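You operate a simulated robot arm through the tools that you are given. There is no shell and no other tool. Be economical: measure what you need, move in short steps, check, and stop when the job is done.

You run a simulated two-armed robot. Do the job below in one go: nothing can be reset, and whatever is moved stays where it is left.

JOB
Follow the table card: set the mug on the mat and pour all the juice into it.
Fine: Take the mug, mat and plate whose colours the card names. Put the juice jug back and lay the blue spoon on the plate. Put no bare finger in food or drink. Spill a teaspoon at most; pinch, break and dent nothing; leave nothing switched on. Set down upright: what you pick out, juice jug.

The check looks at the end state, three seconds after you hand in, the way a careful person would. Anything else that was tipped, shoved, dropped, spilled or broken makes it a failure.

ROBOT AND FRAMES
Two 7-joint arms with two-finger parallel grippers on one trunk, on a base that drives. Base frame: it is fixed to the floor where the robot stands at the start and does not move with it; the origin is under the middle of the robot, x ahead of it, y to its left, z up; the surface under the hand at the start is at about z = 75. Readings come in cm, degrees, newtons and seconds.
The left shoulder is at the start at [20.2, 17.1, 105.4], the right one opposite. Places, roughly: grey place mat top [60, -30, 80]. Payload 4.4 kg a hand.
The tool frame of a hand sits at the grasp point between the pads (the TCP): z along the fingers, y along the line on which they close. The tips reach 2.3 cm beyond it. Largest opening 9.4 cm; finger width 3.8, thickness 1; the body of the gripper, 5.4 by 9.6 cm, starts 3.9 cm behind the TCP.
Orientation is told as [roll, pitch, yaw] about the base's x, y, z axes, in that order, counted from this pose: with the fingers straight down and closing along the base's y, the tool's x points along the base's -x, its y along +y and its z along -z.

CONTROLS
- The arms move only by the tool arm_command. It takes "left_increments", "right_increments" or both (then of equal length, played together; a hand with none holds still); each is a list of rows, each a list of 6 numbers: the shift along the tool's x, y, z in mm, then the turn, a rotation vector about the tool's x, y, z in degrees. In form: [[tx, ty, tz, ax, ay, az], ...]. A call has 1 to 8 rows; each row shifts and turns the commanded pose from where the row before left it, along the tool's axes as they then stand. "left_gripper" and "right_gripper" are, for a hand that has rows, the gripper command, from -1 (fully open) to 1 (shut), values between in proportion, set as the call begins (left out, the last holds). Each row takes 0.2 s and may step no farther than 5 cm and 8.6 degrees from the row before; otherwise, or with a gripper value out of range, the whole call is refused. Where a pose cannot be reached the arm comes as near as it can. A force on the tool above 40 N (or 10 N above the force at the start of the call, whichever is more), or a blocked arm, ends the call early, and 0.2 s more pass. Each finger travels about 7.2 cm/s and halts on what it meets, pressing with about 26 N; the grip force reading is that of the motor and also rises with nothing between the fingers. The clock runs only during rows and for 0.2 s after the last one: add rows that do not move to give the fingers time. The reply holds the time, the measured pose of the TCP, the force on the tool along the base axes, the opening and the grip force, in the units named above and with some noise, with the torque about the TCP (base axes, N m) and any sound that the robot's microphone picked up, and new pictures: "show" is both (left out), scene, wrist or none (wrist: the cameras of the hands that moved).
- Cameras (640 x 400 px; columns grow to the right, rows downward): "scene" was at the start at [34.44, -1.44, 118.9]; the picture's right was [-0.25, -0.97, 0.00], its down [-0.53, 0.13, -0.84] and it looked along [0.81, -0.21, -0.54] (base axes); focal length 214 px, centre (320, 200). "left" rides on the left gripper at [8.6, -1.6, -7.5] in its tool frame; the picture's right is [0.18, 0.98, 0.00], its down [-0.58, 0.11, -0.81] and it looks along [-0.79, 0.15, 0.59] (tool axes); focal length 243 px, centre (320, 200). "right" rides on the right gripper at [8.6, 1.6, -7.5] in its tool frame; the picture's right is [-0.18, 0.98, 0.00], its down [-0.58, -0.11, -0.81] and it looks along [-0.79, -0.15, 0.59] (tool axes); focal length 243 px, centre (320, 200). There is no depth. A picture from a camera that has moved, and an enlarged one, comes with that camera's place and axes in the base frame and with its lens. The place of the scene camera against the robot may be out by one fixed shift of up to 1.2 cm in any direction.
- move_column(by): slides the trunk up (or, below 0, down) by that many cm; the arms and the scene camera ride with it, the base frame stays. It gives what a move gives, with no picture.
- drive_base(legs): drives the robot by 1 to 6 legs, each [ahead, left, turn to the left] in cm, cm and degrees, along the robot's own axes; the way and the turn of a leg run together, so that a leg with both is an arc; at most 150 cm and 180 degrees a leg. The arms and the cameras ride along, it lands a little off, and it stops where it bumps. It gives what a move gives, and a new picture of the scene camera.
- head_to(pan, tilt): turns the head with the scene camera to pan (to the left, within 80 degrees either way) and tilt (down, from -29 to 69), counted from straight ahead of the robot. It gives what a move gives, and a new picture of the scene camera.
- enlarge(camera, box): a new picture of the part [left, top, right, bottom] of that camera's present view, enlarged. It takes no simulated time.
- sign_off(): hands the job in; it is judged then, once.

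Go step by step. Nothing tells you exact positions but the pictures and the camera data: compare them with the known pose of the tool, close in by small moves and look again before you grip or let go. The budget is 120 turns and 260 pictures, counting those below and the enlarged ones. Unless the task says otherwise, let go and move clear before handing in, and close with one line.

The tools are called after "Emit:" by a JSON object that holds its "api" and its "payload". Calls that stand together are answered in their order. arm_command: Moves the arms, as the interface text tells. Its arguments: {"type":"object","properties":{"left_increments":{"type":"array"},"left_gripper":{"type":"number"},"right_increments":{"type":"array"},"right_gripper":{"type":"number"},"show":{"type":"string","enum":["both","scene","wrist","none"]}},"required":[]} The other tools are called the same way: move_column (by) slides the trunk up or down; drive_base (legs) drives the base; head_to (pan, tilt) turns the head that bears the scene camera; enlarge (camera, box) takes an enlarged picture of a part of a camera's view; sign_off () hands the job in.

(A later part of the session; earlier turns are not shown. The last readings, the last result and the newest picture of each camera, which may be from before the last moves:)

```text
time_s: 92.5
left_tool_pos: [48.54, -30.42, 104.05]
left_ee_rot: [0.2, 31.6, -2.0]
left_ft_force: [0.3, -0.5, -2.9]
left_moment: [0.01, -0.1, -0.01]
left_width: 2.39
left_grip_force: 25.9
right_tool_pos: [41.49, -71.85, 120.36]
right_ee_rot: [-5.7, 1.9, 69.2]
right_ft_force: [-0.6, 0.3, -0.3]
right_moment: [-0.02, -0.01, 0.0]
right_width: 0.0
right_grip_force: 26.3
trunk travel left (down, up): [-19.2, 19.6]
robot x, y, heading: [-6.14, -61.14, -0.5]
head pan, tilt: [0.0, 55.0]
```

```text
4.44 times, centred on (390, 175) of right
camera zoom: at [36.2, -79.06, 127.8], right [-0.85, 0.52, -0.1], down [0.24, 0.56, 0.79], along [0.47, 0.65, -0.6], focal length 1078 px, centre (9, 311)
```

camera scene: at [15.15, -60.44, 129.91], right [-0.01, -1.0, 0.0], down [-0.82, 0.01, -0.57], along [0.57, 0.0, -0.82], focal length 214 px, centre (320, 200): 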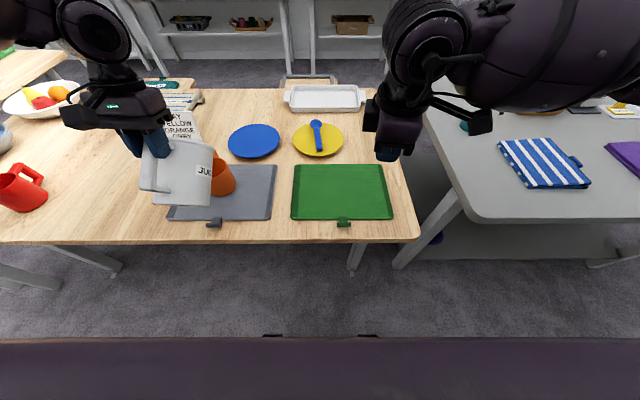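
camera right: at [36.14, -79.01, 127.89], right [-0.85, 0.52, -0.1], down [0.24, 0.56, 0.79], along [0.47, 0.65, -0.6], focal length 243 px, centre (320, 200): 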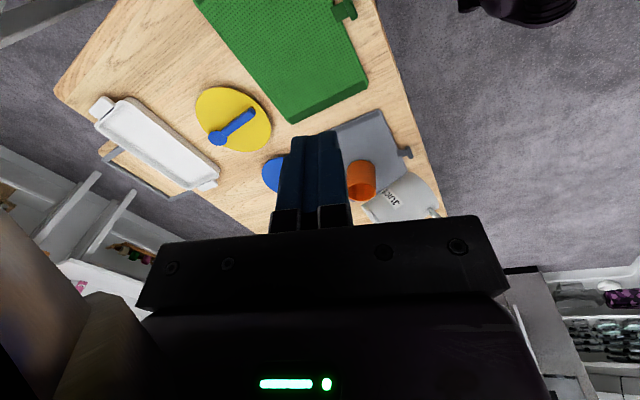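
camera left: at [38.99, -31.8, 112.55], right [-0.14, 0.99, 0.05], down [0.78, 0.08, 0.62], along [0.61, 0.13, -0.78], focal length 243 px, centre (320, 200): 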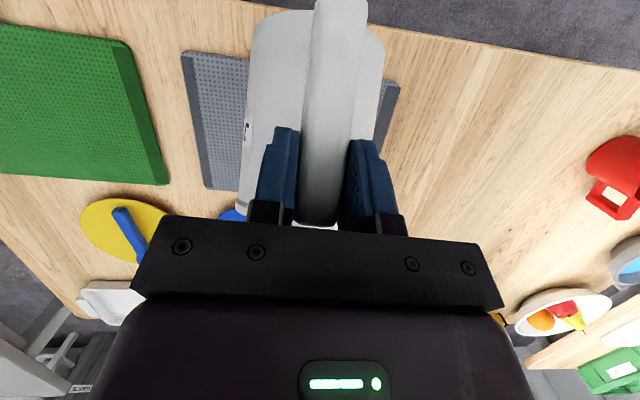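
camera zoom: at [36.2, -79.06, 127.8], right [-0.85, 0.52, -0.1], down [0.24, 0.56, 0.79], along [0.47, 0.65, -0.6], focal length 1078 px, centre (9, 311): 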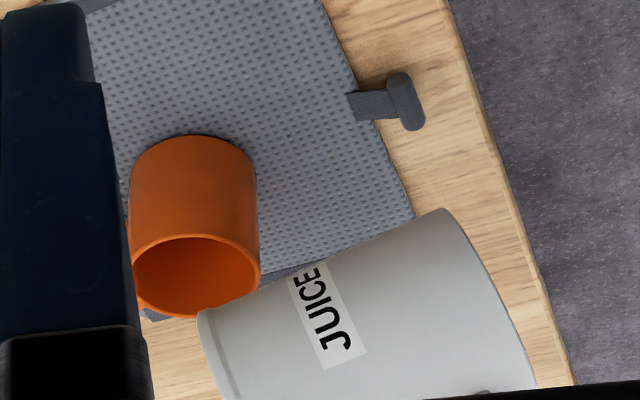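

Emit:
{"api": "arm_command", "payload": {"left_increments": [[-2.9, 0, -4.7, 0, 2, 0], [0, 0, 0, 0, 0, 0], [-2.9, 0, -4.7, 0, 2, 0], [0, 0, 0, 0, 0, 0], [0, 0, 0, 0, 0, 0], [0, 0, 0, 0, 0, 0]], "show": "none"}}

Emit:
{"api": "enlarge", "payload": {"camera": "right", "box": [330, 130, 450, 220]}}

Emit:
{"api": "enlarge", "payload": {"camera": "scene", "box": [130, 110, 270, 230]}}

```text
time_s: 93.9
left_tool_pos: [49.62, -30.42, 104.51]
left_ee_rot: [0.2, 35.6, -2.0]
left_ft_force: [-1.1, -0.9, -3.2]
left_moment: [-0.04, -0.11, -0.01]
left_width: 2.4
left_grip_force: 25.3
right_tool_pos: [41.51, -72.09, 120.21]
right_ee_rot: [-5.7, 2.0, 69.2]
right_ft_force: [-0.3, 0.0, 0.3]
right_moment: [0.02, -0.01, -0.01]
right_width: 0.01
right_grip_force: 26.1
trunk travel left (down, up): [-19.2, 19.6]
robot x, y, heading: [-6.48, -61.09, -0.5]
head pan, tilt: [0.0, 55.0]
```

```text
4.44 times, centred on (390, 175) of right
camera zoom: at [36.19, -79.07, 127.8], right [-0.85, 0.52, -0.1], down [0.24, 0.56, 0.79], along [0.47, 0.65, -0.6], focal length 1078 px, centre (9, 311)
```

zoom: 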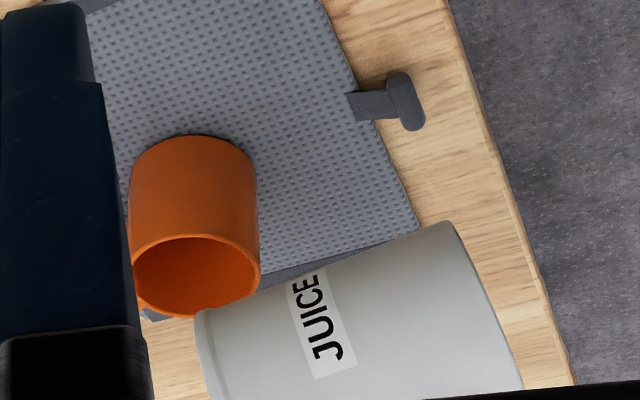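

```text
3.33 times, centred on (200, 170) of scene
camera zoom: at [15.15, -60.46, 129.91], right [-0.01, -1.0, 0.0], down [-0.82, 0.01, -0.57], along [0.57, 0.0, -0.82], focal length 715 px, centre (720, 300)
```

zoom: 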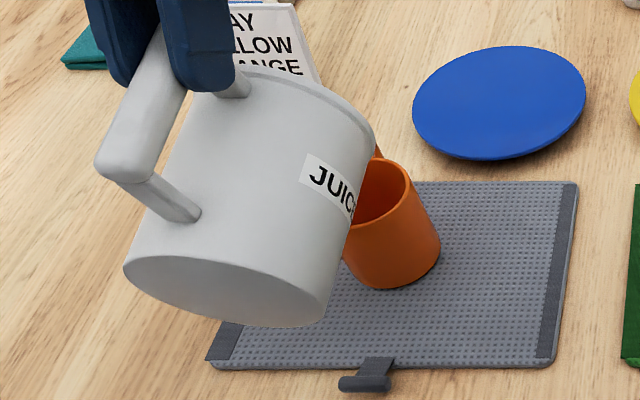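

Emit:
{"api": "arm_command", "payload": {"left_increments": [[-2.75, 0, -4.8, 0, 2, 0], [0, 0, 0, 0, 0, 0], [-2.75, 0, -4.8, 0, 2, 0], [0, 0, 0, 0, 0, 0], [0, 0, 0, 0, 0, 0], [0, 0, 0, 0, 0, 0]], "show": "none"}}

Emit:
{"api": "enlarge", "payload": {"camera": "right", "box": [330, 130, 450, 220]}}

```text
time_s: 95.3
left_tool_pos: [49.35, -29.79, 105.52]
left_ee_rot: [0.3, 39.3, -1.9]
left_ft_force: [0.1, 0.1, -2.3]
left_moment: [0.0, -0.12, -0.04]
left_width: 2.39
left_grip_force: 25.5
left hand out of reach, approached as far as the arm can: row 1, 3
right_tool_pos: [41.36, -72.09, 120.39]
right_ee_rot: [-5.7, 1.9, 69.2]
right_ft_force: [0.0, 0.6, 0.2]
right_moment: [-0.01, -0.01, -0.02]
right_width: 0.0
right_grip_force: 25.6
trunk travel left (down, up): [-19.2, 19.6]
robot x, y, heading: [-5.88, -61.31, -0.5]
head pan, tilt: [0.0, 55.0]
```

```text
4.44 times, centred on (390, 175) of right
camera zoom: at [36.2, -79.07, 127.8], right [-0.85, 0.52, -0.1], down [0.24, 0.56, 0.79], along [0.47, 0.65, -0.6], focal length 1078 px, centre (9, 311)
```

zoom: 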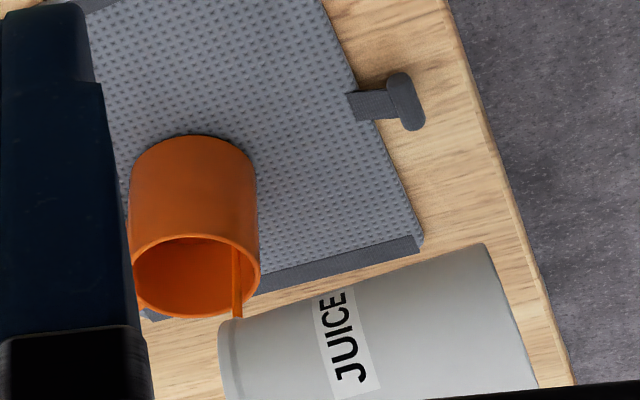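

Juice is now flowing into the mug, but the arm hit its limit and the stream falls near the mug's rear side. I'll ease the base 1.2 cm ahead to recentre it.

Emit:
{"api": "drive_base", "payload": {"legs": [[1.2, -0.5, 0]]}}

Emit:
{"api": "enlarge", "payload": {"camera": "right", "box": [330, 130, 450, 220]}}

```text
time_s: 96.1
left_tool_pos: [50.51, -30.34, 105.55]
left_ee_rot: [0.3, 39.3, -1.9]
left_ft_force: [0.5, -1.0, -1.6]
left_moment: [0.03, -0.18, -0.04]
left_width: 2.38
left_grip_force: 25.8
right_tool_pos: [42.58, -72.54, 120.35]
right_ee_rot: [-5.6, 1.9, 69.2]
right_ft_force: [0.0, -0.6, 0.6]
right_moment: [0.04, -0.02, 0.0]
right_width: 0.0
right_grip_force: 25.9
trunk travel left (down, up): [-19.2, 19.6]
robot x, y, heading: [-4.85, -61.57, -0.6]
head pan, tilt: [0.0, 55.0]
camera scene: at [16.32, -60.97, 129.93], right [-0.01, -1.0, 0.0], down [-0.82, 0.01, -0.57], along [0.57, 0.0, -0.82], focal length 214 px, centre (320, 200)
```

scene: 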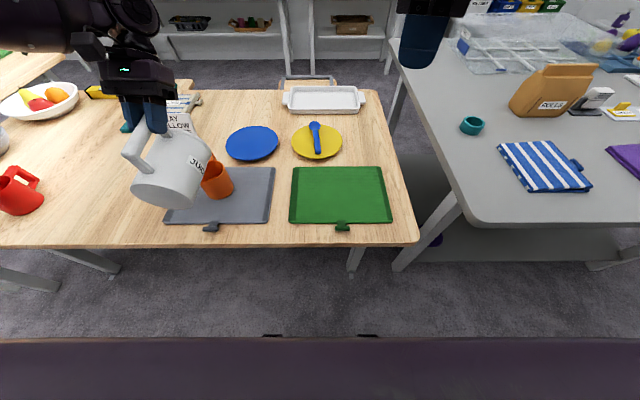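

```text
4.44 times, centred on (390, 175) of right
camera zoom: at [37.35, -79.58, 127.84], right [-0.85, 0.52, -0.1], down [0.24, 0.56, 0.79], along [0.47, 0.65, -0.6], focal length 1078 px, centre (9, 311)
```

zoom: 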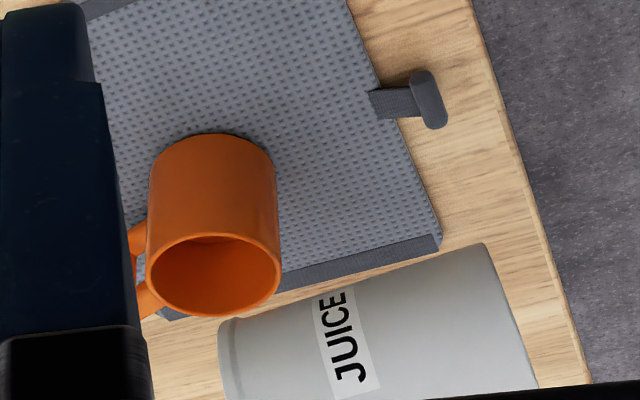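

The flow has paused with the lip over the mug. To gain wrist range I'll tip back 10°, raise the arm 7 cm and lower the trunk 7 cm.

Emit:
{"api": "arm_command", "payload": {"left_increments": [[0, 0, 0, 0, -5, 0], [0, 0, 0, 0, -5, 0], [17.1, 0, -30.5, 0, 0, 0], [17.1, 0, -30.5, 0, 0, 0], [0, 0, 0, 0, 0, 0]], "show": "none"}}

Emit:
{"api": "move_column", "payload": {"by": -7}}

Emit:
{"api": "enlarge", "payload": {"camera": "right", "box": [330, 130, 450, 240]}}

```text
time_s: 97.3
left_tool_pos: [50.46, -30.22, 112.33]
left_ee_rot: [0.1, 29.4, -2.0]
left_ft_force: [0.9, -0.4, -2.2]
left_moment: [-0.01, -0.07, -0.03]
left_width: 2.38
left_grip_force: 26.0
right_tool_pos: [42.73, -72.52, 120.24]
right_ee_rot: [-5.6, 2.0, 69.2]
right_ft_force: [-0.8, -0.1, 0.8]
right_moment: [0.01, 0.02, 0.01]
right_width: 0.0
right_grip_force: 25.8
trunk travel left (down, up): [-19.2, 19.6]
robot x, y, heading: [-4.93, -61.42, -0.2]
head pan, tilt: [0.0, 55.0]
```

```text
time_s: 98.4
left_tool_pos: [50.28, -30.4, 105.77]
left_ee_rot: [0.3, 29.1, -2.0]
left_ft_force: [-0.3, -0.5, -1.3]
left_moment: [-0.03, -0.1, 0.0]
left_width: 2.4
left_grip_force: 26.2
right_tool_pos: [42.19, -72.6, 113.58]
right_ee_rot: [-5.9, 1.9, 69.2]
right_ft_force: [-1.1, -0.9, 0.2]
right_moment: [0.0, -0.03, 0.02]
right_width: 0.0
right_grip_force: 26.4
trunk travel left (down, up): [-12.2, 26.6]
robot x, y, heading: [-4.65, -61.36, -0.5]
head pan, tilt: [0.0, 55.0]
```

```text
3.64 times, centred on (390, 185) of right
camera zoom: at [37.11, -79.58, 121.01], right [-0.85, 0.52, -0.11], down [0.24, 0.56, 0.79], along [0.47, 0.65, -0.6], focal length 882 px, centre (66, 254)
```

zoom: 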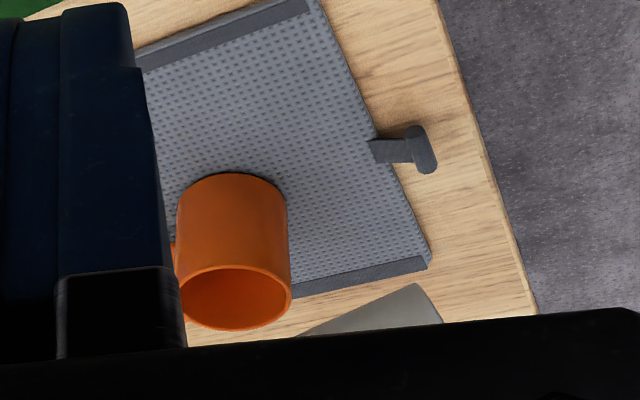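

Emit:
{"api": "arm_command", "payload": {"left_increments": [[0, 0, 0, 0, 2.5, 0], [0, 0, 0, 0, 2.5, 0], [0, 0, 0, 0, 2, 0]], "right_increments": [[0, 0, -24, 0, 0, 0], [0, 0, -24, 0, 0, 0], [0, 0, -24, 0, 0, 0]], "show": "none"}}

Emit:
{"api": "enlarge", "payload": {"camera": "right", "box": [330, 130, 450, 220]}}

```text
time_s: 99.2
left_tool_pos: [50.48, -30.33, 105.55]
left_ee_rot: [0.2, 36.3, -1.9]
left_ft_force: [0.3, 0.1, -2.0]
left_moment: [0.0, -0.06, -0.01]
left_width: 2.38
left_grip_force: 26.1
right_tool_pos: [42.0, -72.17, 120.6]
right_ee_rot: [-5.7, 1.9, 69.1]
right_ft_force: [-1.1, 0.7, 0.4]
right_moment: [-0.01, 0.02, 0.01]
right_width: 0.03
right_grip_force: 25.9
trunk travel left (down, up): [-12.2, 26.6]
robot x, y, heading: [-5.15, -61.98, -0.6]
head pan, tilt: [0.0, 55.0]
```

```text
4.44 times, centred on (390, 175) of right
camera zoom: at [36.72, -79.12, 128.07], right [-0.85, 0.52, -0.1], down [0.24, 0.56, 0.79], along [0.47, 0.65, -0.6], focal length 1078 px, centre (9, 311)
```

zoom: 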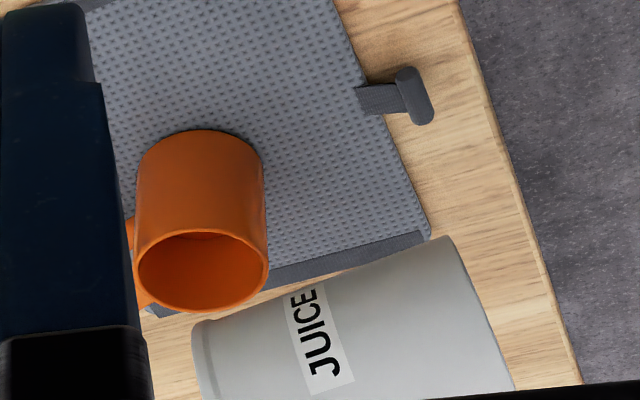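

The lip is right over the mug's centre again. I'll tilt on to 87°.

Emit:
{"api": "arm_command", "payload": {"left_increments": [[-2.3, 0, -3.9, 0, 2, 0], [0, 0, 0, 0, 0, 0], [-2.2, 0, -4, 0, 2, 0], [0, 0, 0, 0, 0, 0], [-2, 0, -4.1, 0, 2, 0], [0, 0, 0, 0, 0, 0]], "show": "none"}}

Emit:
{"api": "enlarge", "payload": {"camera": "right", "box": [330, 130, 450, 220]}}

```text
time_s: 100.6
left_tool_pos: [51.76, -30.28, 105.97]
left_ee_rot: [0.3, 42.5, -1.9]
left_ft_force: [1.1, 0.1, -2.9]
left_moment: [0.01, -0.12, 0.01]
left_width: 2.39
left_grip_force: 26.8
right_tool_pos: [41.92, -72.12, 120.57]
right_ee_rot: [-5.7, 1.9, 69.1]
right_ft_force: [1.0, 0.5, -0.7]
right_moment: [0.02, 0.0, -0.03]
right_width: 0.0
right_grip_force: 26.1
trunk travel left (down, up): [-12.2, 26.6]
robot x, y, heading: [-4.75, -61.67, -0.4]
head pan, tilt: [0.0, 55.0]
```

```text
4.44 times, centred on (390, 175) of right
camera zoom: at [36.75, -79.11, 128.03], right [-0.85, 0.52, -0.1], down [0.24, 0.56, 0.79], along [0.47, 0.65, -0.6], focal length 1078 px, centre (9, 311)
```

zoom: 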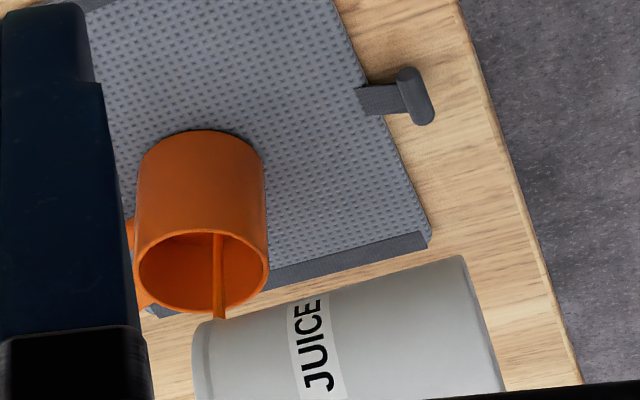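

The stream falls mid-mug. I'll continue the tilt to 93°.

Emit:
{"api": "arm_command", "payload": {"left_increments": [[0, 0, 0, 0, 0, 0], [-3.2, 0, -4.6, 0, 2, 0], [0, 0, 0, 0, 0, 0], [-3.1, 0, -4.7, 0, 2, 0], [0, 0, 0, 0, 0, 0], [-2.9, 0, -4.8, 0, 2, 0], [0, 0, 0, 0, 0, 0], [0, 0, 0, 0, 0, 0]], "show": "none"}}

Emit:
{"api": "enlarge", "payload": {"camera": "right", "box": [330, 130, 450, 220]}}

```text
time_s: 102.4
left_tool_pos: [53.23, -30.25, 106.41]
left_ee_rot: [0.3, 48.5, -1.8]
left_ft_force: [0.0, -0.5, -1.9]
left_moment: [0.01, -0.11, -0.02]
left_width: 2.38
left_grip_force: 26.2
right_tool_pos: [41.94, -72.07, 120.52]
right_ee_rot: [-5.6, 1.9, 69.2]
right_ft_force: [0.5, -0.4, 1.0]
right_moment: [0.0, -0.02, 0.01]
right_width: 0.0
right_grip_force: 26.2
trunk travel left (down, up): [-12.2, 26.6]
robot x, y, heading: [-5.13, -61.72, -0.2]
head pan, tilt: [0.0, 55.0]
```

```text
4.44 times, centred on (390, 175) of right
camera zoom: at [36.78, -79.13, 128.01], right [-0.85, 0.52, -0.1], down [0.24, 0.56, 0.79], along [0.47, 0.65, -0.6], focal length 1078 px, centre (9, 311)
```

zoom: 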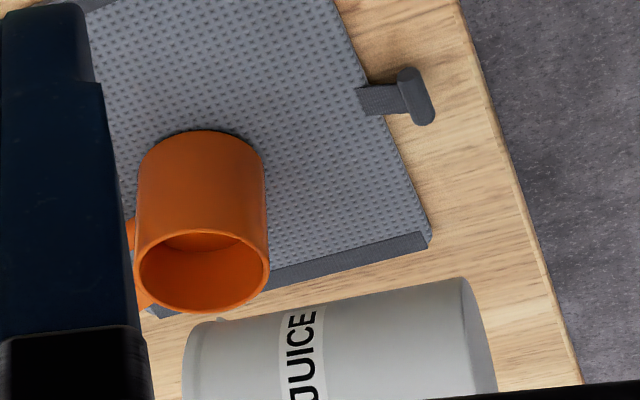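

Emit:
{"api": "arm_command", "payload": {"left_increments": [[-3.3, 0, -4.6, 0, 2, 0], [0, 0, 0, 0, 0, 0], [-3.1, 0, -4.7, 0, 2, 0], [0, 0, 0, 0, 0, 0], [-2.9, 0, -4.8, 0, 2, 0], [0, 0, 0, 0, 0, 0], [-2.8, 0, -4.9, 0, 2, 0], [0, 0, 0, 0, 0, 0]], "show": "none"}}

Emit:
{"api": "enlarge", "payload": {"camera": "right", "box": [330, 130, 450, 220]}}

```text
time_s: 104.2
left_tool_pos: [53.39, -30.28, 105.66]
left_ee_rot: [0.3, 56.3, -1.8]
left_ft_force: [-0.4, -0.2, -1.1]
left_moment: [-0.02, -0.11, 0.03]
left_width: 2.4
left_grip_force: 26.0
left hand out of reach, approached as far as the arm can: row 5, 7
right_tool_pos: [42.12, -72.09, 120.52]
right_ee_rot: [-5.8, 1.9, 69.2]
right_ft_force: [0.4, 0.4, 0.7]
right_moment: [0.01, -0.04, -0.03]
right_width: 0.01
right_grip_force: 26.0
trunk travel left (down, up): [-12.2, 26.6]
robot x, y, heading: [-4.97, -61.38, -0.3]
head pan, tilt: [0.0, 55.0]
```

```text
4.44 times, centred on (390, 175) of right
camera zoom: at [36.77, -79.14, 128.02], right [-0.85, 0.52, -0.1], down [0.24, 0.56, 0.79], along [0.47, 0.65, -0.6], focal length 1078 px, centre (9, 311)
```

zoom: 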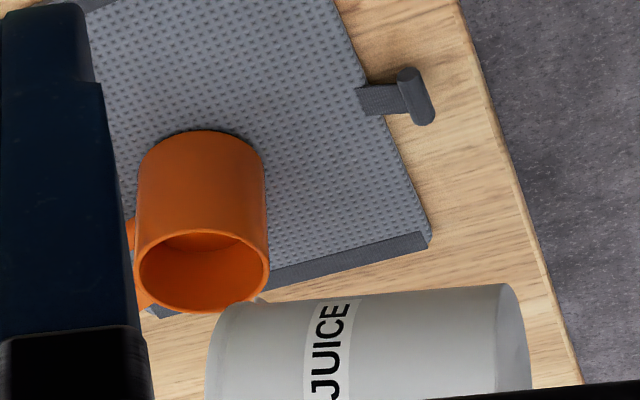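

The lip has slipped back a bit from the reach limit. I'll ease the base 2 cm ahead to recentre it.

Emit:
{"api": "drive_base", "payload": {"legs": [[2.3, 0, 0]]}}

Emit:
{"api": "enlarge", "payload": {"camera": "right", "box": [330, 130, 450, 220]}}

```text
time_s: 105.0
left_tool_pos: [55.6, -30.34, 105.76]
left_ee_rot: [0.4, 56.2, -1.8]
left_ft_force: [-0.4, -0.2, -1.5]
left_moment: [-0.03, -0.14, -0.02]
left_width: 2.4
left_grip_force: 26.1
right_tool_pos: [44.21, -72.13, 120.59]
right_ee_rot: [-5.8, 1.9, 69.2]
right_ft_force: [-0.5, 0.6, 0.2]
right_moment: [-0.01, -0.02, 0.0]
right_width: 0.0
right_grip_force: 25.7
trunk travel left (down, up): [-12.2, 26.6]
robot x, y, heading: [-2.88, -61.68, -0.6]
head pan, tilt: [0.0, 55.0]
camera scene: at [25.58, -61.01, 121.78], right [-0.01, -1.0, 0.0], down [-0.82, 0.01, -0.57], along [0.57, 0.0, -0.82], focal length 214 px, centre (320, 200)
```

scene: 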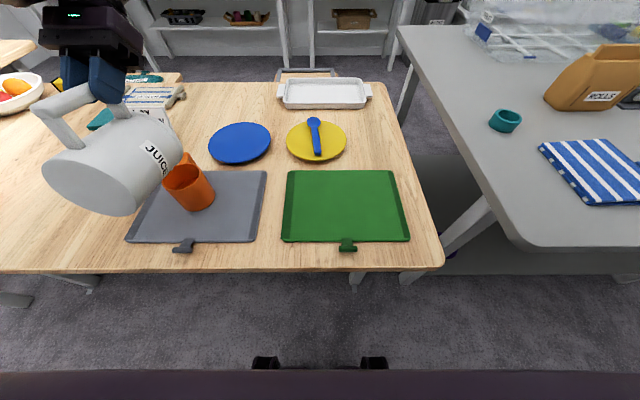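

```text
4.44 times, centred on (390, 175) of right
camera zoom: at [38.95, -79.15, 128.11], right [-0.85, 0.52, -0.1], down [0.24, 0.56, 0.79], along [0.47, 0.65, -0.6], focal length 1078 px, centre (9, 311)
```

zoom: 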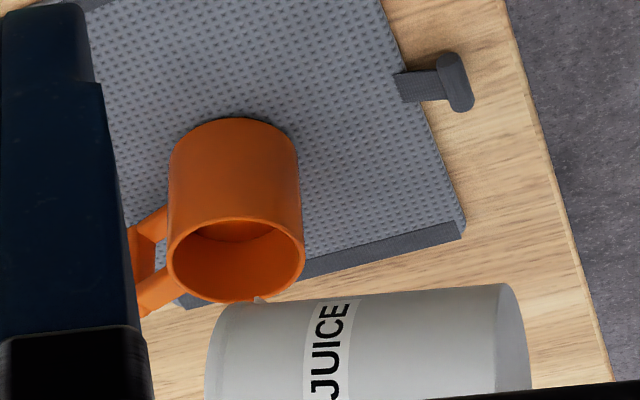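

The spout tip is at (56.1, 87.9), well over the mug. I'll continue with alternating small base moves and tilts to drain it fully.

Emit:
{"api": "drive_base", "payload": {"legs": [[2, 0, 0]]}}

Emit:
{"api": "arm_command", "payload": {"left_increments": [[1.9, 0, 2.9, 0, 2.5, 0], [0, 0, 0, 0, 0, 0], [1.9, 0, 2.9, 0, 2.5, 0], [0, 0, 0, 0, 0, 0]], "show": "none"}}

Emit:
{"api": "enlarge", "payload": {"camera": "right", "box": [330, 130, 450, 220]}}

```text
time_s: 105.8
left_tool_pos: [57.6, -30.41, 105.83]
left_ee_rot: [0.4, 56.1, -1.8]
left_ft_force: [-0.2, -0.3, -0.9]
left_moment: [0.0, -0.15, 0.0]
left_width: 2.38
left_grip_force: 26.0
right_tool_pos: [46.24, -72.23, 120.7]
right_ee_rot: [-5.9, 2.0, 69.2]
right_ft_force: [-0.6, 0.0, 0.1]
right_moment: [0.0, -0.03, -0.02]
right_width: 0.0
right_grip_force: 25.7
trunk travel left (down, up): [-12.2, 26.6]
robot x, y, heading: [-0.73, -61.65, -0.3]
head pan, tilt: [0.0, 55.0]
camera scene: at [27.53, -61.02, 121.78], right [-0.01, -1.0, 0.0], down [-0.82, 0.01, -0.57], along [0.57, 0.0, -0.82], focal length 214 px, centre (320, 200)
```

scene: 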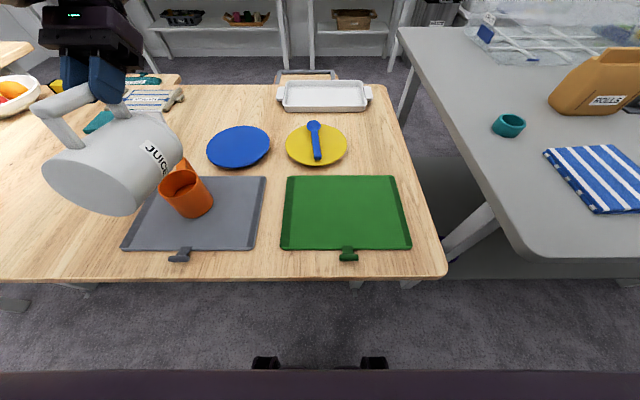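

```text
time_s: 106.8
left_tool_pos: [55.46, -30.32, 105.0]
left_ee_rot: [0.2, 61.0, -1.7]
left_ft_force: [0.2, -0.1, -2.0]
left_moment: [-0.02, -0.17, 0.01]
left_width: 2.4
left_grip_force: 25.6
left hand out of reach, approached as far as the arm can: row 1, 3
right_tool_pos: [46.22, -72.19, 120.45]
right_ee_rot: [-5.7, 2.0, 69.2]
right_ft_force: [0.1, 0.3, 0.3]
right_moment: [0.02, 0.02, 0.02]
right_width: 0.0
right_grip_force: 26.2
trunk travel left (down, up): [-12.2, 26.6]
robot x, y, heading: [-0.79, -61.32, -0.3]
head pan, tilt: [0.0, 55.0]
```

```text
4.44 times, centred on (390, 175) of right
camera zoom: at [40.97, -79.16, 128.03], right [-0.85, 0.52, -0.1], down [0.24, 0.56, 0.79], along [0.47, 0.65, -0.6], focal length 1078 px, centre (9, 311)
```

zoom: 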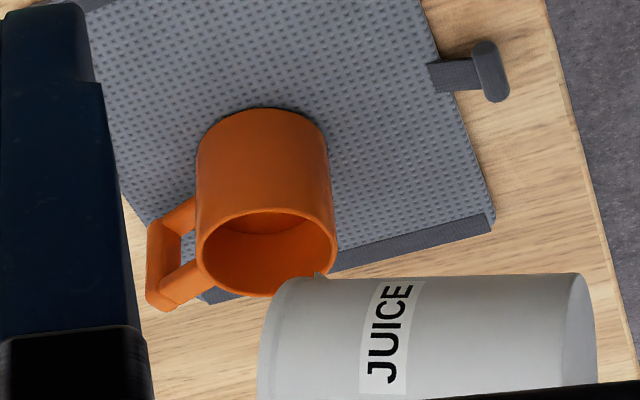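

Emit:
{"api": "drive_base", "payload": {"legs": [[2.5, 0, 0]]}}

Emit:
{"api": "arm_command", "payload": {"left_increments": [[0, 0, 0, 0, 0, 0], [0, 0, 0, 0, 0, 0], [0, 0, 0, 0, 0, 0], [0, 0, 0, 0, 0, 0]], "show": "none"}}

Emit:
{"api": "enlarge", "payload": {"camera": "right", "box": [330, 130, 450, 220]}}

```text
time_s: 107.6
left_tool_pos: [57.98, -30.21, 105.13]
left_ee_rot: [0.1, 60.8, -1.9]
left_ft_force: [0.4, 0.6, -2.2]
left_moment: [0.0, -0.17, -0.03]
left_width: 2.36
left_grip_force: 25.8
right_tool_pos: [48.64, -72.13, 120.57]
right_ee_rot: [-5.8, 1.8, 69.2]
right_ft_force: [0.5, -0.6, 0.4]
right_moment: [0.01, 0.02, -0.02]
right_width: 0.01
right_grip_force: 25.7
trunk travel left (down, up): [-12.2, 26.6]
robot x, y, heading: [1.88, -62.1, -0.5]
head pan, tilt: [0.0, 55.0]
camera scene: at [30.04, -61.04, 121.77], right [-0.01, -1.0, 0.0], down [-0.82, 0.01, -0.57], along [0.57, 0.0, -0.82], focal length 214 px, centre (320, 200)
```

scene: 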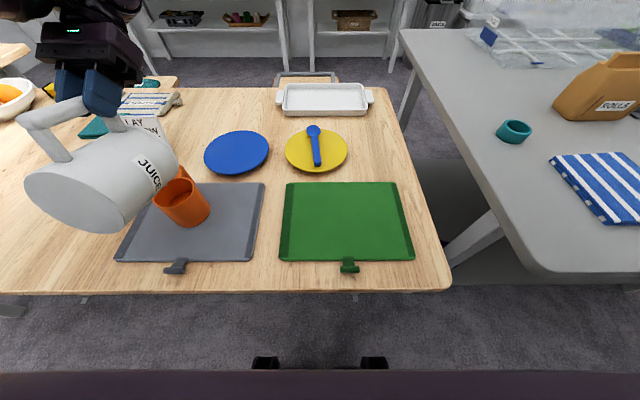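

```text
time_s: 108.6
left_tool_pos: [57.88, -30.39, 105.13]
left_ee_rot: [0.3, 60.9, -1.7]
left_ft_force: [-0.1, 0.0, -1.9]
left_moment: [0.0, -0.2, 0.03]
left_width: 2.35
left_grip_force: 25.9
right_tool_pos: [48.66, -72.16, 120.57]
right_ee_rot: [-5.7, 1.9, 69.2]
right_ft_force: [0.5, -0.9, -0.5]
right_moment: [0.0, -0.04, 0.06]
right_width: 0.0
right_grip_force: 26.3
trunk travel left (down, up): [-12.2, 26.6]
robot x, y, heading: [2.0, -61.66, -0.5]
head pan, tilt: [0.0, 55.0]
```

```text
4.44 times, centred on (390, 175) of right
camera zoom: at [43.44, -79.18, 128.04], right [-0.85, 0.52, -0.1], down [0.24, 0.56, 0.79], along [0.47, 0.65, -0.6], focal length 1078 px, centre (9, 311)
```

zoom: 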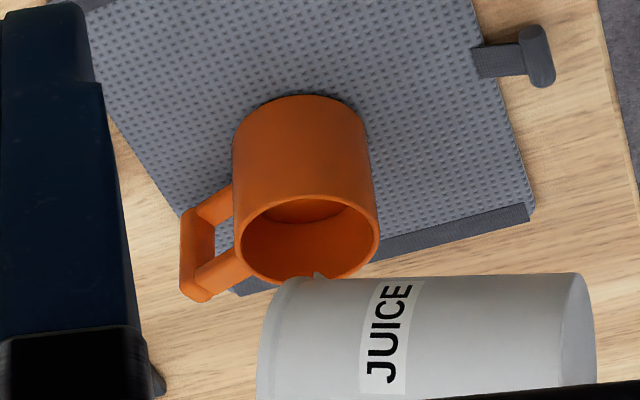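

The lip is centred at 105° and the flow has stopped. To make sure it's fully drained I'll add a bit more tilt the same way.

Emit:
{"api": "drive_base", "payload": {"legs": [[1.8, 0, 0]]}}

Emit:
{"api": "arm_command", "payload": {"left_increments": [[0, 0, 0, 0, 2.5, 0], [0, 0, 0, 0, 2.5, 0], [0, 0, 0, 0, 0, 0]], "show": "none"}}

Emit:
{"api": "drive_base", "payload": {"legs": [[1.5, 0, 0]]}}

Emit:
{"api": "enlarge", "payload": {"camera": "right", "box": [340, 110, 480, 220]}}

```text
time_s: 109.3
left_tool_pos: [59.73, -30.27, 105.12]
left_ee_rot: [0.2, 60.8, -1.8]
left_ft_force: [0.2, 0.4, -2.2]
left_moment: [0.0, -0.17, -0.02]
left_width: 2.38
left_grip_force: 26.2
right_tool_pos: [50.39, -72.14, 120.61]
right_ee_rot: [-5.8, 1.8, 69.2]
right_ft_force: [0.4, 0.2, 0.0]
right_moment: [-0.01, -0.01, -0.03]
right_width: 0.0
right_grip_force: 26.3
trunk travel left (down, up): [-12.2, 26.6]
robot x, y, heading: [3.57, -61.99, -0.6]
head pan, tilt: [0.0, 55.0]
camera scene: at [31.79, -61.05, 121.77], right [-0.01, -1.0, 0.0], down [-0.82, 0.01, -0.57], along [0.57, 0.0, -0.82], focal length 214 px, centre (320, 200)
```

scene: 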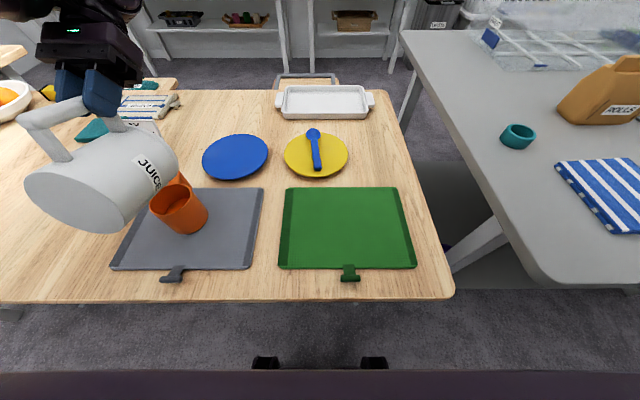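

```text
time_s: 110.1
left_tool_pos: [57.71, -30.44, 104.0]
left_ee_rot: [0.1, 65.7, -1.9]
left_ft_force: [-0.5, 0.2, -1.3]
left_moment: [-0.01, -0.13, 0.02]
left_width: 2.4
left_grip_force: 25.8
left hand out of reach, approached as far as the arm can: row 1, 2
right_tool_pos: [50.49, -72.18, 120.57]
right_ee_rot: [-5.7, 1.8, 69.2]
right_ft_force: [0.6, -0.3, 0.2]
right_moment: [-0.02, 0.0, 0.0]
right_width: 0.01
right_grip_force: 26.0
trunk travel left (down, up): [-12.2, 26.6]
robot x, y, heading: [3.42, -61.87, -0.4]
head pan, tilt: [0.0, 55.0]
```

```text
time_s: 110.9
left_tool_pos: [59.13, -30.37, 104.03]
left_ee_rot: [0.1, 65.5, -1.7]
left_ft_force: [-0.3, 0.3, -0.7]
left_moment: [0.01, -0.17, -0.01]
left_width: 2.37
left_grip_force: 26.0
right_tool_pos: [51.88, -72.17, 120.58]
right_ee_rot: [-5.8, 1.8, 69.2]
right_ft_force: [-0.4, 0.5, -0.1]
right_moment: [-0.06, -0.02, 0.03]
right_width: 0.01
right_grip_force: 26.4
trunk travel left (down, up): [-12.2, 26.6]
robot x, y, heading: [4.96, -61.61, -0.4]
head pan, tilt: [0.0, 55.0]
camera scene: at [33.27, -61.06, 121.77], right [-0.01, -1.0, 0.0], down [-0.82, 0.01, -0.57], along [0.57, 0.0, -0.82], focal length 214 px, centre (320, 200)
```

scene: 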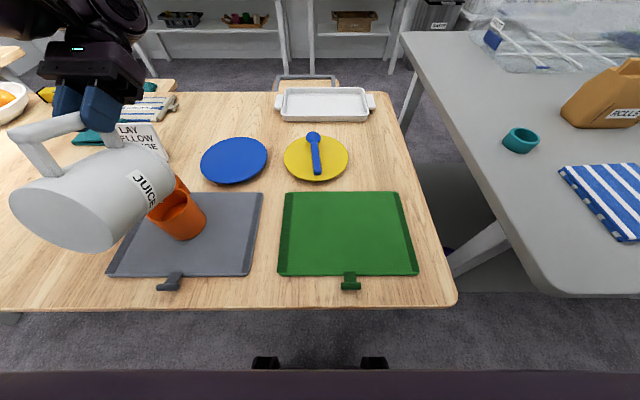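

```text
3.64 times, centred on (410, 165) of right
camera zoom: at [46.61, -79.2, 128.13], right [-0.85, 0.52, -0.11], down [0.24, 0.56, 0.79], along [0.47, 0.65, -0.6], focal length 882 px, centre (-7, 327)
```

zoom: 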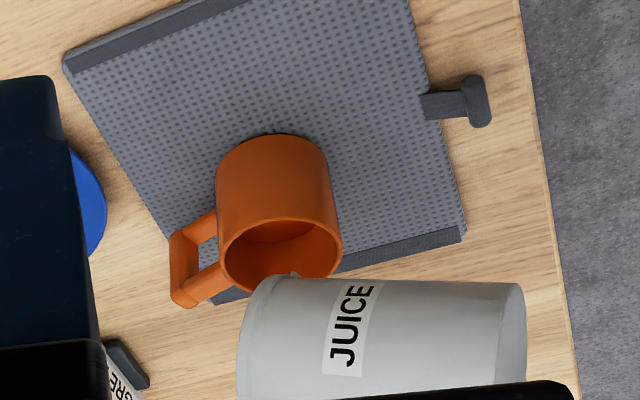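

Tilted to 110° and nothing more runs. I'll hold a moment, then tip the jug back while rising and keeping the lip over the mug.

Emit:
{"api": "arm_command", "payload": {"left_increments": [[0, 0, 0, 0, 0, 0], [0, 0, 0, 0, 0, 0], [0, 0, 0, 0, 0, 0], [0, 0, 0, 0, 0, 0], [0, 0, 0, 0, 0, 0]], "show": "none"}}

Emit:
{"api": "arm_command", "payload": {"left_increments": [[25.2, 0, 7, 0, -6, 0], [25.8, 0, 4.3, 0, -6, 0], [26.1, 0, 1.6, 0, -6, 0], [26.1, 0, -1.1, 0, -6, 0], [25.8, 0, -3.9, 0, -6, 0], [25.3, 0, -6.5, 0, -6, 0]], "show": "scene"}}

Emit:
{"api": "enlarge", "payload": {"camera": "right", "box": [340, 110, 480, 220]}}

```text
time_s: 112.1
left_tool_pos: [59.28, -30.45, 103.98]
left_ee_rot: [0.2, 65.7, -1.8]
left_ft_force: [-0.9, 0.2, -2.5]
left_moment: [-0.02, -0.1, -0.04]
left_width: 2.38
left_grip_force: 26.2
right_tool_pos: [51.95, -72.2, 120.51]
right_ee_rot: [-5.7, 1.7, 69.2]
right_ft_force: [0.3, -0.4, 0.2]
right_moment: [-0.01, -0.03, 0.01]
right_width: 0.0
right_grip_force: 25.7
trunk travel left (down, up): [-12.2, 26.6]
robot x, y, heading: [5.25, -61.58, -0.5]
head pan, tilt: [0.0, 55.0]
```

```text
time_s: 113.5
left_tool_pos: [48.98, -30.08, 116.1]
left_ee_rot: [0.0, 29.6, -1.9]
left_ft_force: [-0.2, 0.1, -1.5]
left_moment: [-0.02, -0.09, 0.0]
left_width: 2.4
left_grip_force: 25.7
right_tool_pos: [51.81, -72.17, 120.68]
right_ee_rot: [-5.7, 1.8, 69.2]
right_ft_force: [-1.3, -0.1, -0.3]
right_moment: [0.02, 0.02, 0.01]
right_width: 0.0
right_grip_force: 25.6
trunk travel left (down, up): [-12.2, 26.6]
robot x, y, heading: [4.6, -61.91, -0.6]
head pan, tilt: [0.0, 55.0]
camera scene: at [33.23, -61.02, 121.76], right [-0.01, -1.0, 0.0], down [-0.82, 0.0, -0.57], along [0.57, 0.0, -0.82], focal length 214 px, centre (320, 200)
```

scene: 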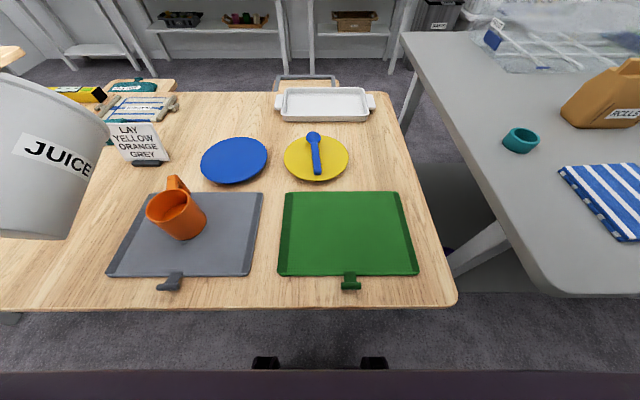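

```text
3.64 times, centred on (410, 165) of right
camera zoom: at [46.57, -79.16, 128.13], right [-0.85, 0.52, -0.11], down [0.24, 0.56, 0.79], along [0.47, 0.65, -0.6], focal length 882 px, centre (-7, 327)
```

zoom: 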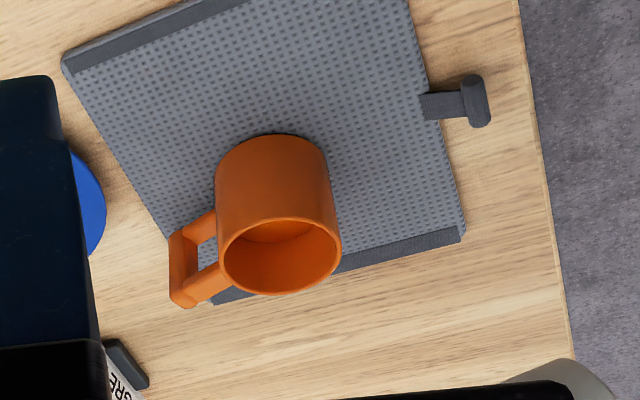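

The mug holds the juice with no spill. Now I'll back off, drive partway left, and set the jug upright over empty table.

Emit:
{"api": "drive_base", "payload": {"legs": [[-18.8, 0, 0], [0, 25, 0]]}}

Emit:
{"api": "arm_command", "payload": {"left_increments": [[-38.1, 0, -5.1, 0, -8.23, 0], [-38.4, 0, 0.4, 0, -8.23, 0], [-38, 0, 5.9, 0, -8.23, 0], [-36.7, 0, 11.3, 0, -8.23, 0], [-34.7, 0, 16.4, 0, -8.23, 0], [-32, 0, 21.3, 0, -8.23, 0], [-28.6, 0, 25.6, 0, -8.23, 0], [-24.6, 0, 29.4, 0, -8.23, 0]]}}

```text
time_s: 117.5
left_tool_pos: [30.04, -4.82, 116.08]
left_ee_rot: [0.0, 29.6, -1.6]
left_ft_force: [0.2, -0.8, -1.2]
left_moment: [0.02, -0.05, -0.01]
left_width: 2.37
left_grip_force: 26.3
right_tool_pos: [33.02, -46.68, 120.61]
right_ee_rot: [-5.8, 1.8, 69.6]
right_ft_force: [-1.1, 0.5, -0.1]
right_moment: [-0.02, 0.03, -0.01]
right_width: 0.0
right_grip_force: 25.9
trunk travel left (down, up): [-12.2, 26.6]
robot x, y, heading: [-13.84, -36.51, -0.0]
head pan, tilt: [0.0, 55.0]
camera scene: at [14.4, -35.71, 121.73], right [0.0, -1.0, 0.0], down [-0.82, 0.0, -0.57], along [0.57, 0.0, -0.82], focal length 214 px, centre (320, 200)
```

scene: 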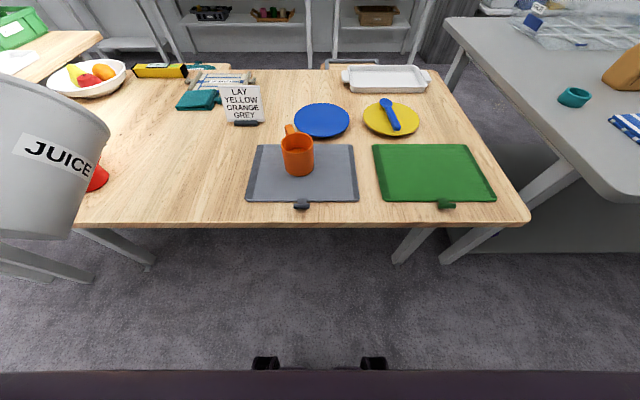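

```text
time_s: 119.3
left_tool_pos: [58.52, -5.62, 104.4]
left_ee_rot: [0.0, -36.2, -1.8]
left_ft_force: [-1.0, 0.1, -1.7]
left_moment: [0.02, 0.2, 0.01]
left_width: 2.39
left_grip_force: 26.2
right_tool_pos: [33.18, -46.77, 120.39]
right_ee_rot: [-5.6, 1.8, 69.5]
right_ft_force: [0.3, -0.3, -0.7]
right_moment: [0.03, 0.0, 0.01]
right_width: 0.0
right_grip_force: 26.8
trunk travel left (down, up): [-12.2, 26.6]
robot x, y, heading: [-14.18, -36.48, -0.1]
head pan, tilt: [0.0, 55.0]
camera scene: at [14.52, -35.77, 121.68], right [0.0, -1.0, 0.0], down [-0.82, 0.0, -0.57], along [0.57, 0.0, -0.82], focal length 214 px, centre (320, 200)
camera left: at [47.11, -6.93, 105.2], right [-0.12, 0.99, -0.11], down [0.0, 0.11, 0.99], along [0.99, 0.12, -0.01], focal length 243 px, centre (320, 200)
```

scene: 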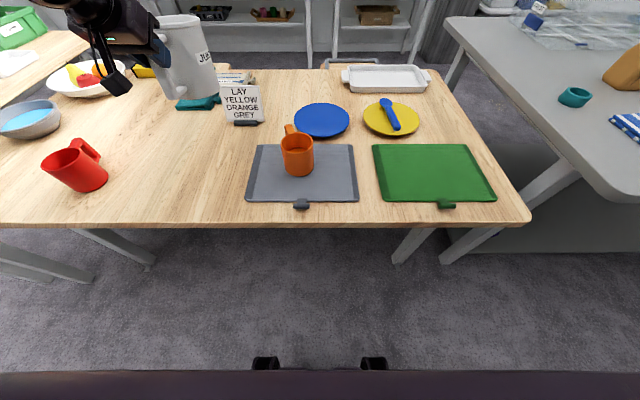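
left: 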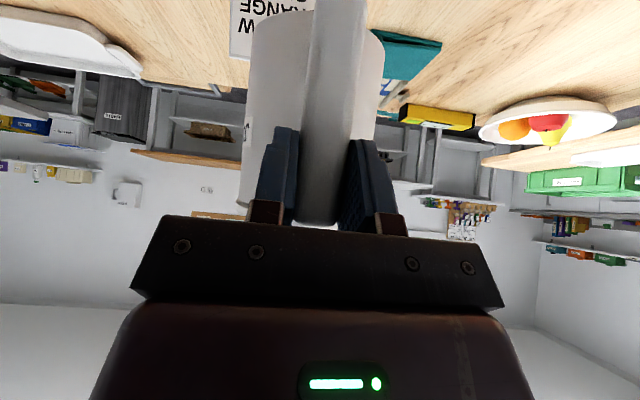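

The grip hasn't slipped. I'll finish levelling the jug and drive left to its old place.

Emit:
{"api": "arm_command", "payload": {"left_increments": [[-20.2, 0, 32.6, 0, -8.3, 0], [0, 0, 0, 0, 0, 0]], "show": "none"}}

Emit:
{"api": "drive_base", "payload": {"legs": [[0, 25.3, 0]]}}

Emit:
{"api": "move_column", "payload": {"by": -8.9}}

```text
time_s: 119.9
left_tool_pos: [61.99, -5.7, 103.18]
left_ee_rot: [-0.1, -44.6, -1.7]
left_ft_force: [0.1, 0.4, -1.4]
left_moment: [-0.02, 0.15, 0.01]
left_width: 2.38
left_grip_force: 26.1
right_tool_pos: [32.99, -46.73, 120.68]
right_ee_rot: [-5.8, 1.8, 69.6]
right_ft_force: [-0.4, -0.1, -0.2]
right_moment: [-0.01, 0.0, 0.03]
right_width: 0.0
right_grip_force: 26.3
trunk travel left (down, up): [-12.2, 26.6]
robot x, y, heading: [-13.86, -36.47, -0.1]
head pan, tilt: [0.0, 55.0]
```

```text
time_s: 122.7
left_tool_pos: [62.19, 19.43, 103.03]
left_ee_rot: [0.1, -44.4, -1.7]
left_ft_force: [-0.2, 0.7, -1.6]
left_moment: [0.02, 0.16, -0.01]
left_width: 2.4
left_grip_force: 25.5
right_tool_pos: [32.95, -21.76, 120.58]
right_ee_rot: [-5.8, 1.8, 69.5]
right_ft_force: [-0.9, -0.2, 0.4]
right_moment: [0.0, 0.01, 0.03]
right_width: 0.0
right_grip_force: 26.0
trunk travel left (down, up): [-12.2, 26.6]
robot x, y, heading: [-13.84, -11.38, -0.3]
head pan, tilt: [0.0, 55.0]
camera scene: at [14.47, -10.68, 121.73], right [0.0, -1.0, 0.0], down [-0.82, 0.0, -0.57], along [0.57, 0.0, -0.82], focal length 214 px, centre (320, 200)
```

scene: 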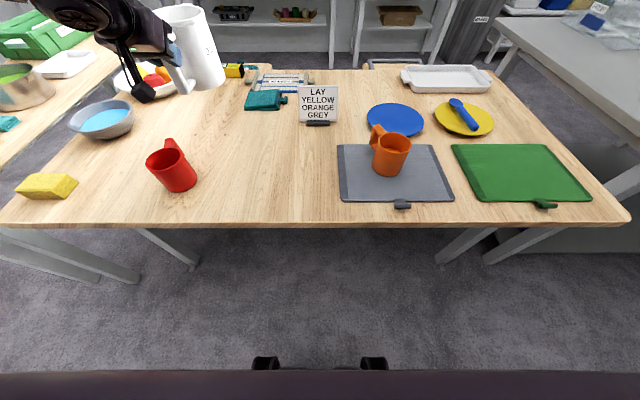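

```text
time_s: 123.9
left_tool_pos: [61.95, 19.28, 94.4]
left_ee_rot: [0.1, -44.6, -1.8]
left_ft_force: [-0.1, -0.6, -1.7]
left_moment: [0.0, 0.15, 0.02]
left_width: 2.38
left_grip_force: 25.4
right_tool_pos: [32.97, -21.72, 111.86]
right_ee_rot: [-5.9, 1.6, 69.4]
right_ft_force: [-0.5, -0.1, 0.3]
right_moment: [-0.02, -0.03, -0.01]
right_width: 0.0
right_grip_force: 25.4
trunk travel left (down, up): [-3.4, 35.5]
robot x, y, heading: [-13.96, -11.45, 0.0]
head pan, tilt: [0.0, 55.0]
```

Now I'll lower toward the original spot (62.4, 19.9).

Emit:
{"api": "arm_command", "payload": {"left_increments": [[16.2, 1.9, 18.6, 0, 0, 0], [16.2, 1.9, 18.6, 0, 0, 0], [16.2, 1.9, 18.6, 0, 0, 0], [0, 0, 0, 0, 0, 0]], "show": "scene"}}

Emit:
{"api": "enlarge", "payload": {"camera": "scene", "box": [70, 30, 240, 200]}}

```text
time_s: 124.9
left_tool_pos: [62.65, 19.94, 86.68]
left_ee_rot: [0.1, -44.5, -1.8]
left_ft_force: [-0.3, -0.1, -2.0]
left_moment: [-0.01, 0.14, -0.01]
left_width: 2.38
left_grip_force: 25.9
right_tool_pos: [32.93, -21.74, 111.69]
right_ee_rot: [-5.8, 1.8, 69.5]
right_ft_force: [-0.2, -0.2, 0.5]
right_moment: [0.03, 0.01, -0.03]
right_width: 0.0
right_grip_force: 26.0
trunk travel left (down, up): [-3.4, 35.5]
robot x, y, heading: [-14.18, -11.65, -0.3]
head pan, tilt: [0.0, 55.0]
camera scene: at [22.47, -10.73, 110.59], right [0.0, -1.0, 0.0], down [-0.82, 0.0, -0.57], along [0.57, 0.0, -0.82], focal length 214 px, centre (320, 200)
```

scene: 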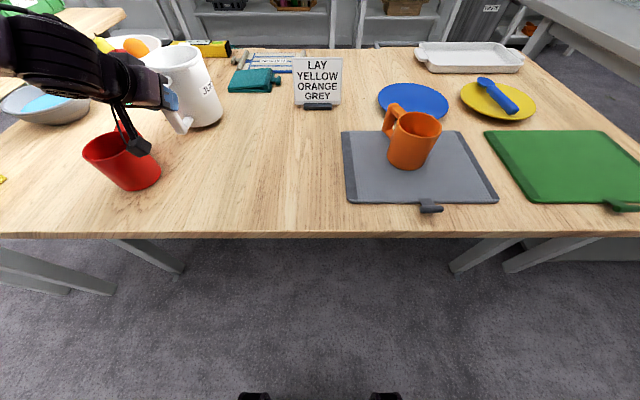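

```text
2.35 times, centred on (155, 115) of scene
camera zoom: at [22.47, -10.73, 110.59], right [0.0, -1.0, 0.0], down [-0.82, 0.0, -0.57], along [0.57, 0.0, -0.82], focal length 505 px, centre (708, 400)
```

zoom: 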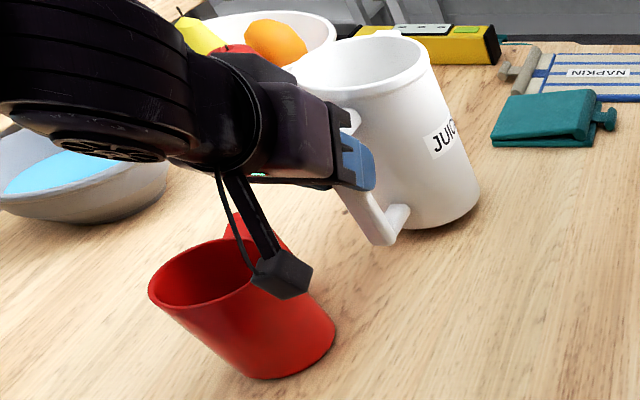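

Emit:
{"api": "arm_command", "payload": {"left_increments": [[4.2, 0, 4.3, 0, 0, 0], [2.1, 0, 2.1, 0, 0, 0], [0, 0, 0, 0, 0, 0]], "show": "none"}}

Emit:
{"api": "arm_command", "payload": {"left_increments": [[1.4, 0, 1.4, 0, 0, 0], [0, 0, 0, 0, 0, 0]], "show": "none"}}

Emit:
{"api": "arm_command", "payload": {"left_increments": [[1.4, 0, 1.4, 0, 0, 0], [0, 0, 0, 0, 0, 0]], "show": "none"}}

Emit:
{"api": "enlarge", "payload": {"camera": "scene", "box": [70, 30, 240, 200]}}

```text
time_s: 125.7
left_tool_pos: [62.54, 19.92, 85.77]
left_ee_rot: [0.1, -44.4, -1.7]
left_ft_force: [0.0, -0.6, -0.5]
left_moment: [0.0, 0.16, 0.0]
left_width: 2.37
left_grip_force: 26.3
right_tool_pos: [33.21, -21.75, 111.58]
right_ee_rot: [-5.7, 1.7, 69.5]
right_ft_force: [0.0, -0.4, -1.1]
right_moment: [0.0, 0.0, 0.01]
right_width: 0.0
right_grip_force: 26.2
trunk travel left (down, up): [-3.4, 35.5]
robot x, y, heading: [-13.98, -11.32, -0.2]
head pan, tilt: [0.0, 55.0]
```

```text
time_s: 126.3
left_tool_pos: [62.55, 19.94, 85.69]
left_ee_rot: [0.1, -44.4, -1.7]
left_ft_force: [0.6, -0.3, -1.5]
left_moment: [0.0, 0.15, -0.02]
left_width: 2.39
left_grip_force: 26.6
right_tool_pos: [33.09, -21.75, 111.64]
right_ee_rot: [-5.7, 1.8, 69.4]
right_ft_force: [0.2, 0.8, 0.0]
right_moment: [0.0, -0.02, -0.03]
right_width: 0.02
right_grip_force: 25.6
trunk travel left (down, up): [-3.4, 35.5]
robot x, y, heading: [-13.85, -11.2, -0.3]
head pan, tilt: [0.0, 55.0]
```

```text
time_s: 126.9
left_tool_pos: [62.55, 19.93, 85.46]
left_ee_rot: [0.1, -44.4, -1.8]
left_ft_force: [-0.5, -0.4, -1.6]
left_moment: [0.02, 0.14, 0.0]
left_width: 2.39
left_grip_force: 26.1
right_tool_pos: [33.12, -21.75, 111.63]
right_ee_rot: [-5.7, 1.8, 69.4]
right_ft_force: [0.5, -0.4, -0.7]
right_moment: [0.0, 0.01, 0.02]
right_width: 0.0
right_grip_force: 25.9
trunk travel left (down, up): [-3.4, 35.5]
robot x, y, heading: [-13.91, -11.61, -0.2]
head pan, tilt: [0.0, 55.0]
```

```text
2.35 times, centred on (155, 115) of scene
camera zoom: at [22.5, -10.73, 110.57], right [0.0, -1.0, 0.0], down [-0.82, 0.0, -0.57], along [0.57, 0.0, -0.82], focal length 505 px, centre (708, 400)
```

zoom: 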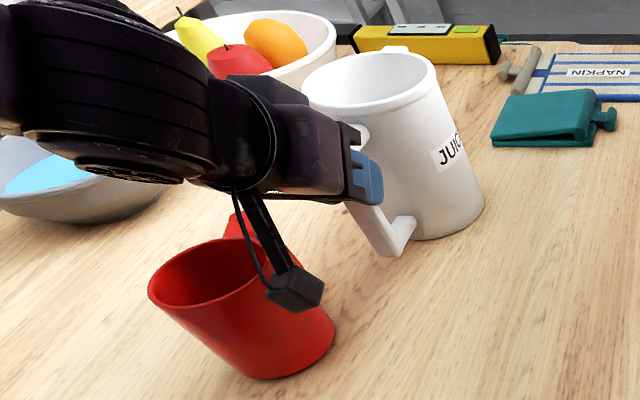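

Almost down. I'll take two more 2 mm steps, watching the force.

Emit:
{"api": "arm_command", "payload": {"left_increments": [[1.4, 0, 1.4, 0, 0, 0], [0, 0, 0, 0, 0, 0]], "show": "none"}}

Emit:
{"api": "arm_command", "payload": {"left_increments": [[1.4, 0, 1.4, 0, 0, 0], [0, 0, 0, 0, 0, 0]], "show": "none"}}

```text
time_s: 127.5
left_tool_pos: [62.4, 19.91, 85.35]
left_ee_rot: [0.1, -44.5, -1.8]
left_ft_force: [-1.2, 0.5, 2.8]
left_moment: [0.02, -0.01, 0.05]
left_width: 2.37
left_grip_force: 25.6
right_tool_pos: [32.97, -21.61, 111.67]
right_ee_rot: [-5.8, 1.8, 69.5]
right_ft_force: [0.0, 0.6, -0.8]
right_moment: [-0.02, -0.04, -0.03]
right_width: 0.0
right_grip_force: 26.0
trunk travel left (down, up): [-3.4, 35.5]
robot x, y, heading: [-13.84, -11.52, -0.1]
head pan, tilt: [0.0, 55.0]
```

```text
time_s: 128.1
left_tool_pos: [62.56, 19.99, 85.35]
left_ee_rot: [0.1, -44.7, -1.8]
left_ft_force: [-3.1, 2.7, 12.9]
left_moment: [0.17, -0.34, 0.1]
left_width: 2.39
left_grip_force: 25.7
right_tool_pos: [33.01, -21.73, 111.78]
right_ee_rot: [-5.8, 1.8, 69.4]
right_ft_force: [0.3, -0.3, -0.8]
right_moment: [0.0, -0.02, 0.03]
right_width: 0.0
right_grip_force: 25.6
trunk travel left (down, up): [-3.4, 35.5]
robot x, y, heading: [-14.14, -11.24, 0.2]
head pan, tilt: [0.0, 55.0]
```

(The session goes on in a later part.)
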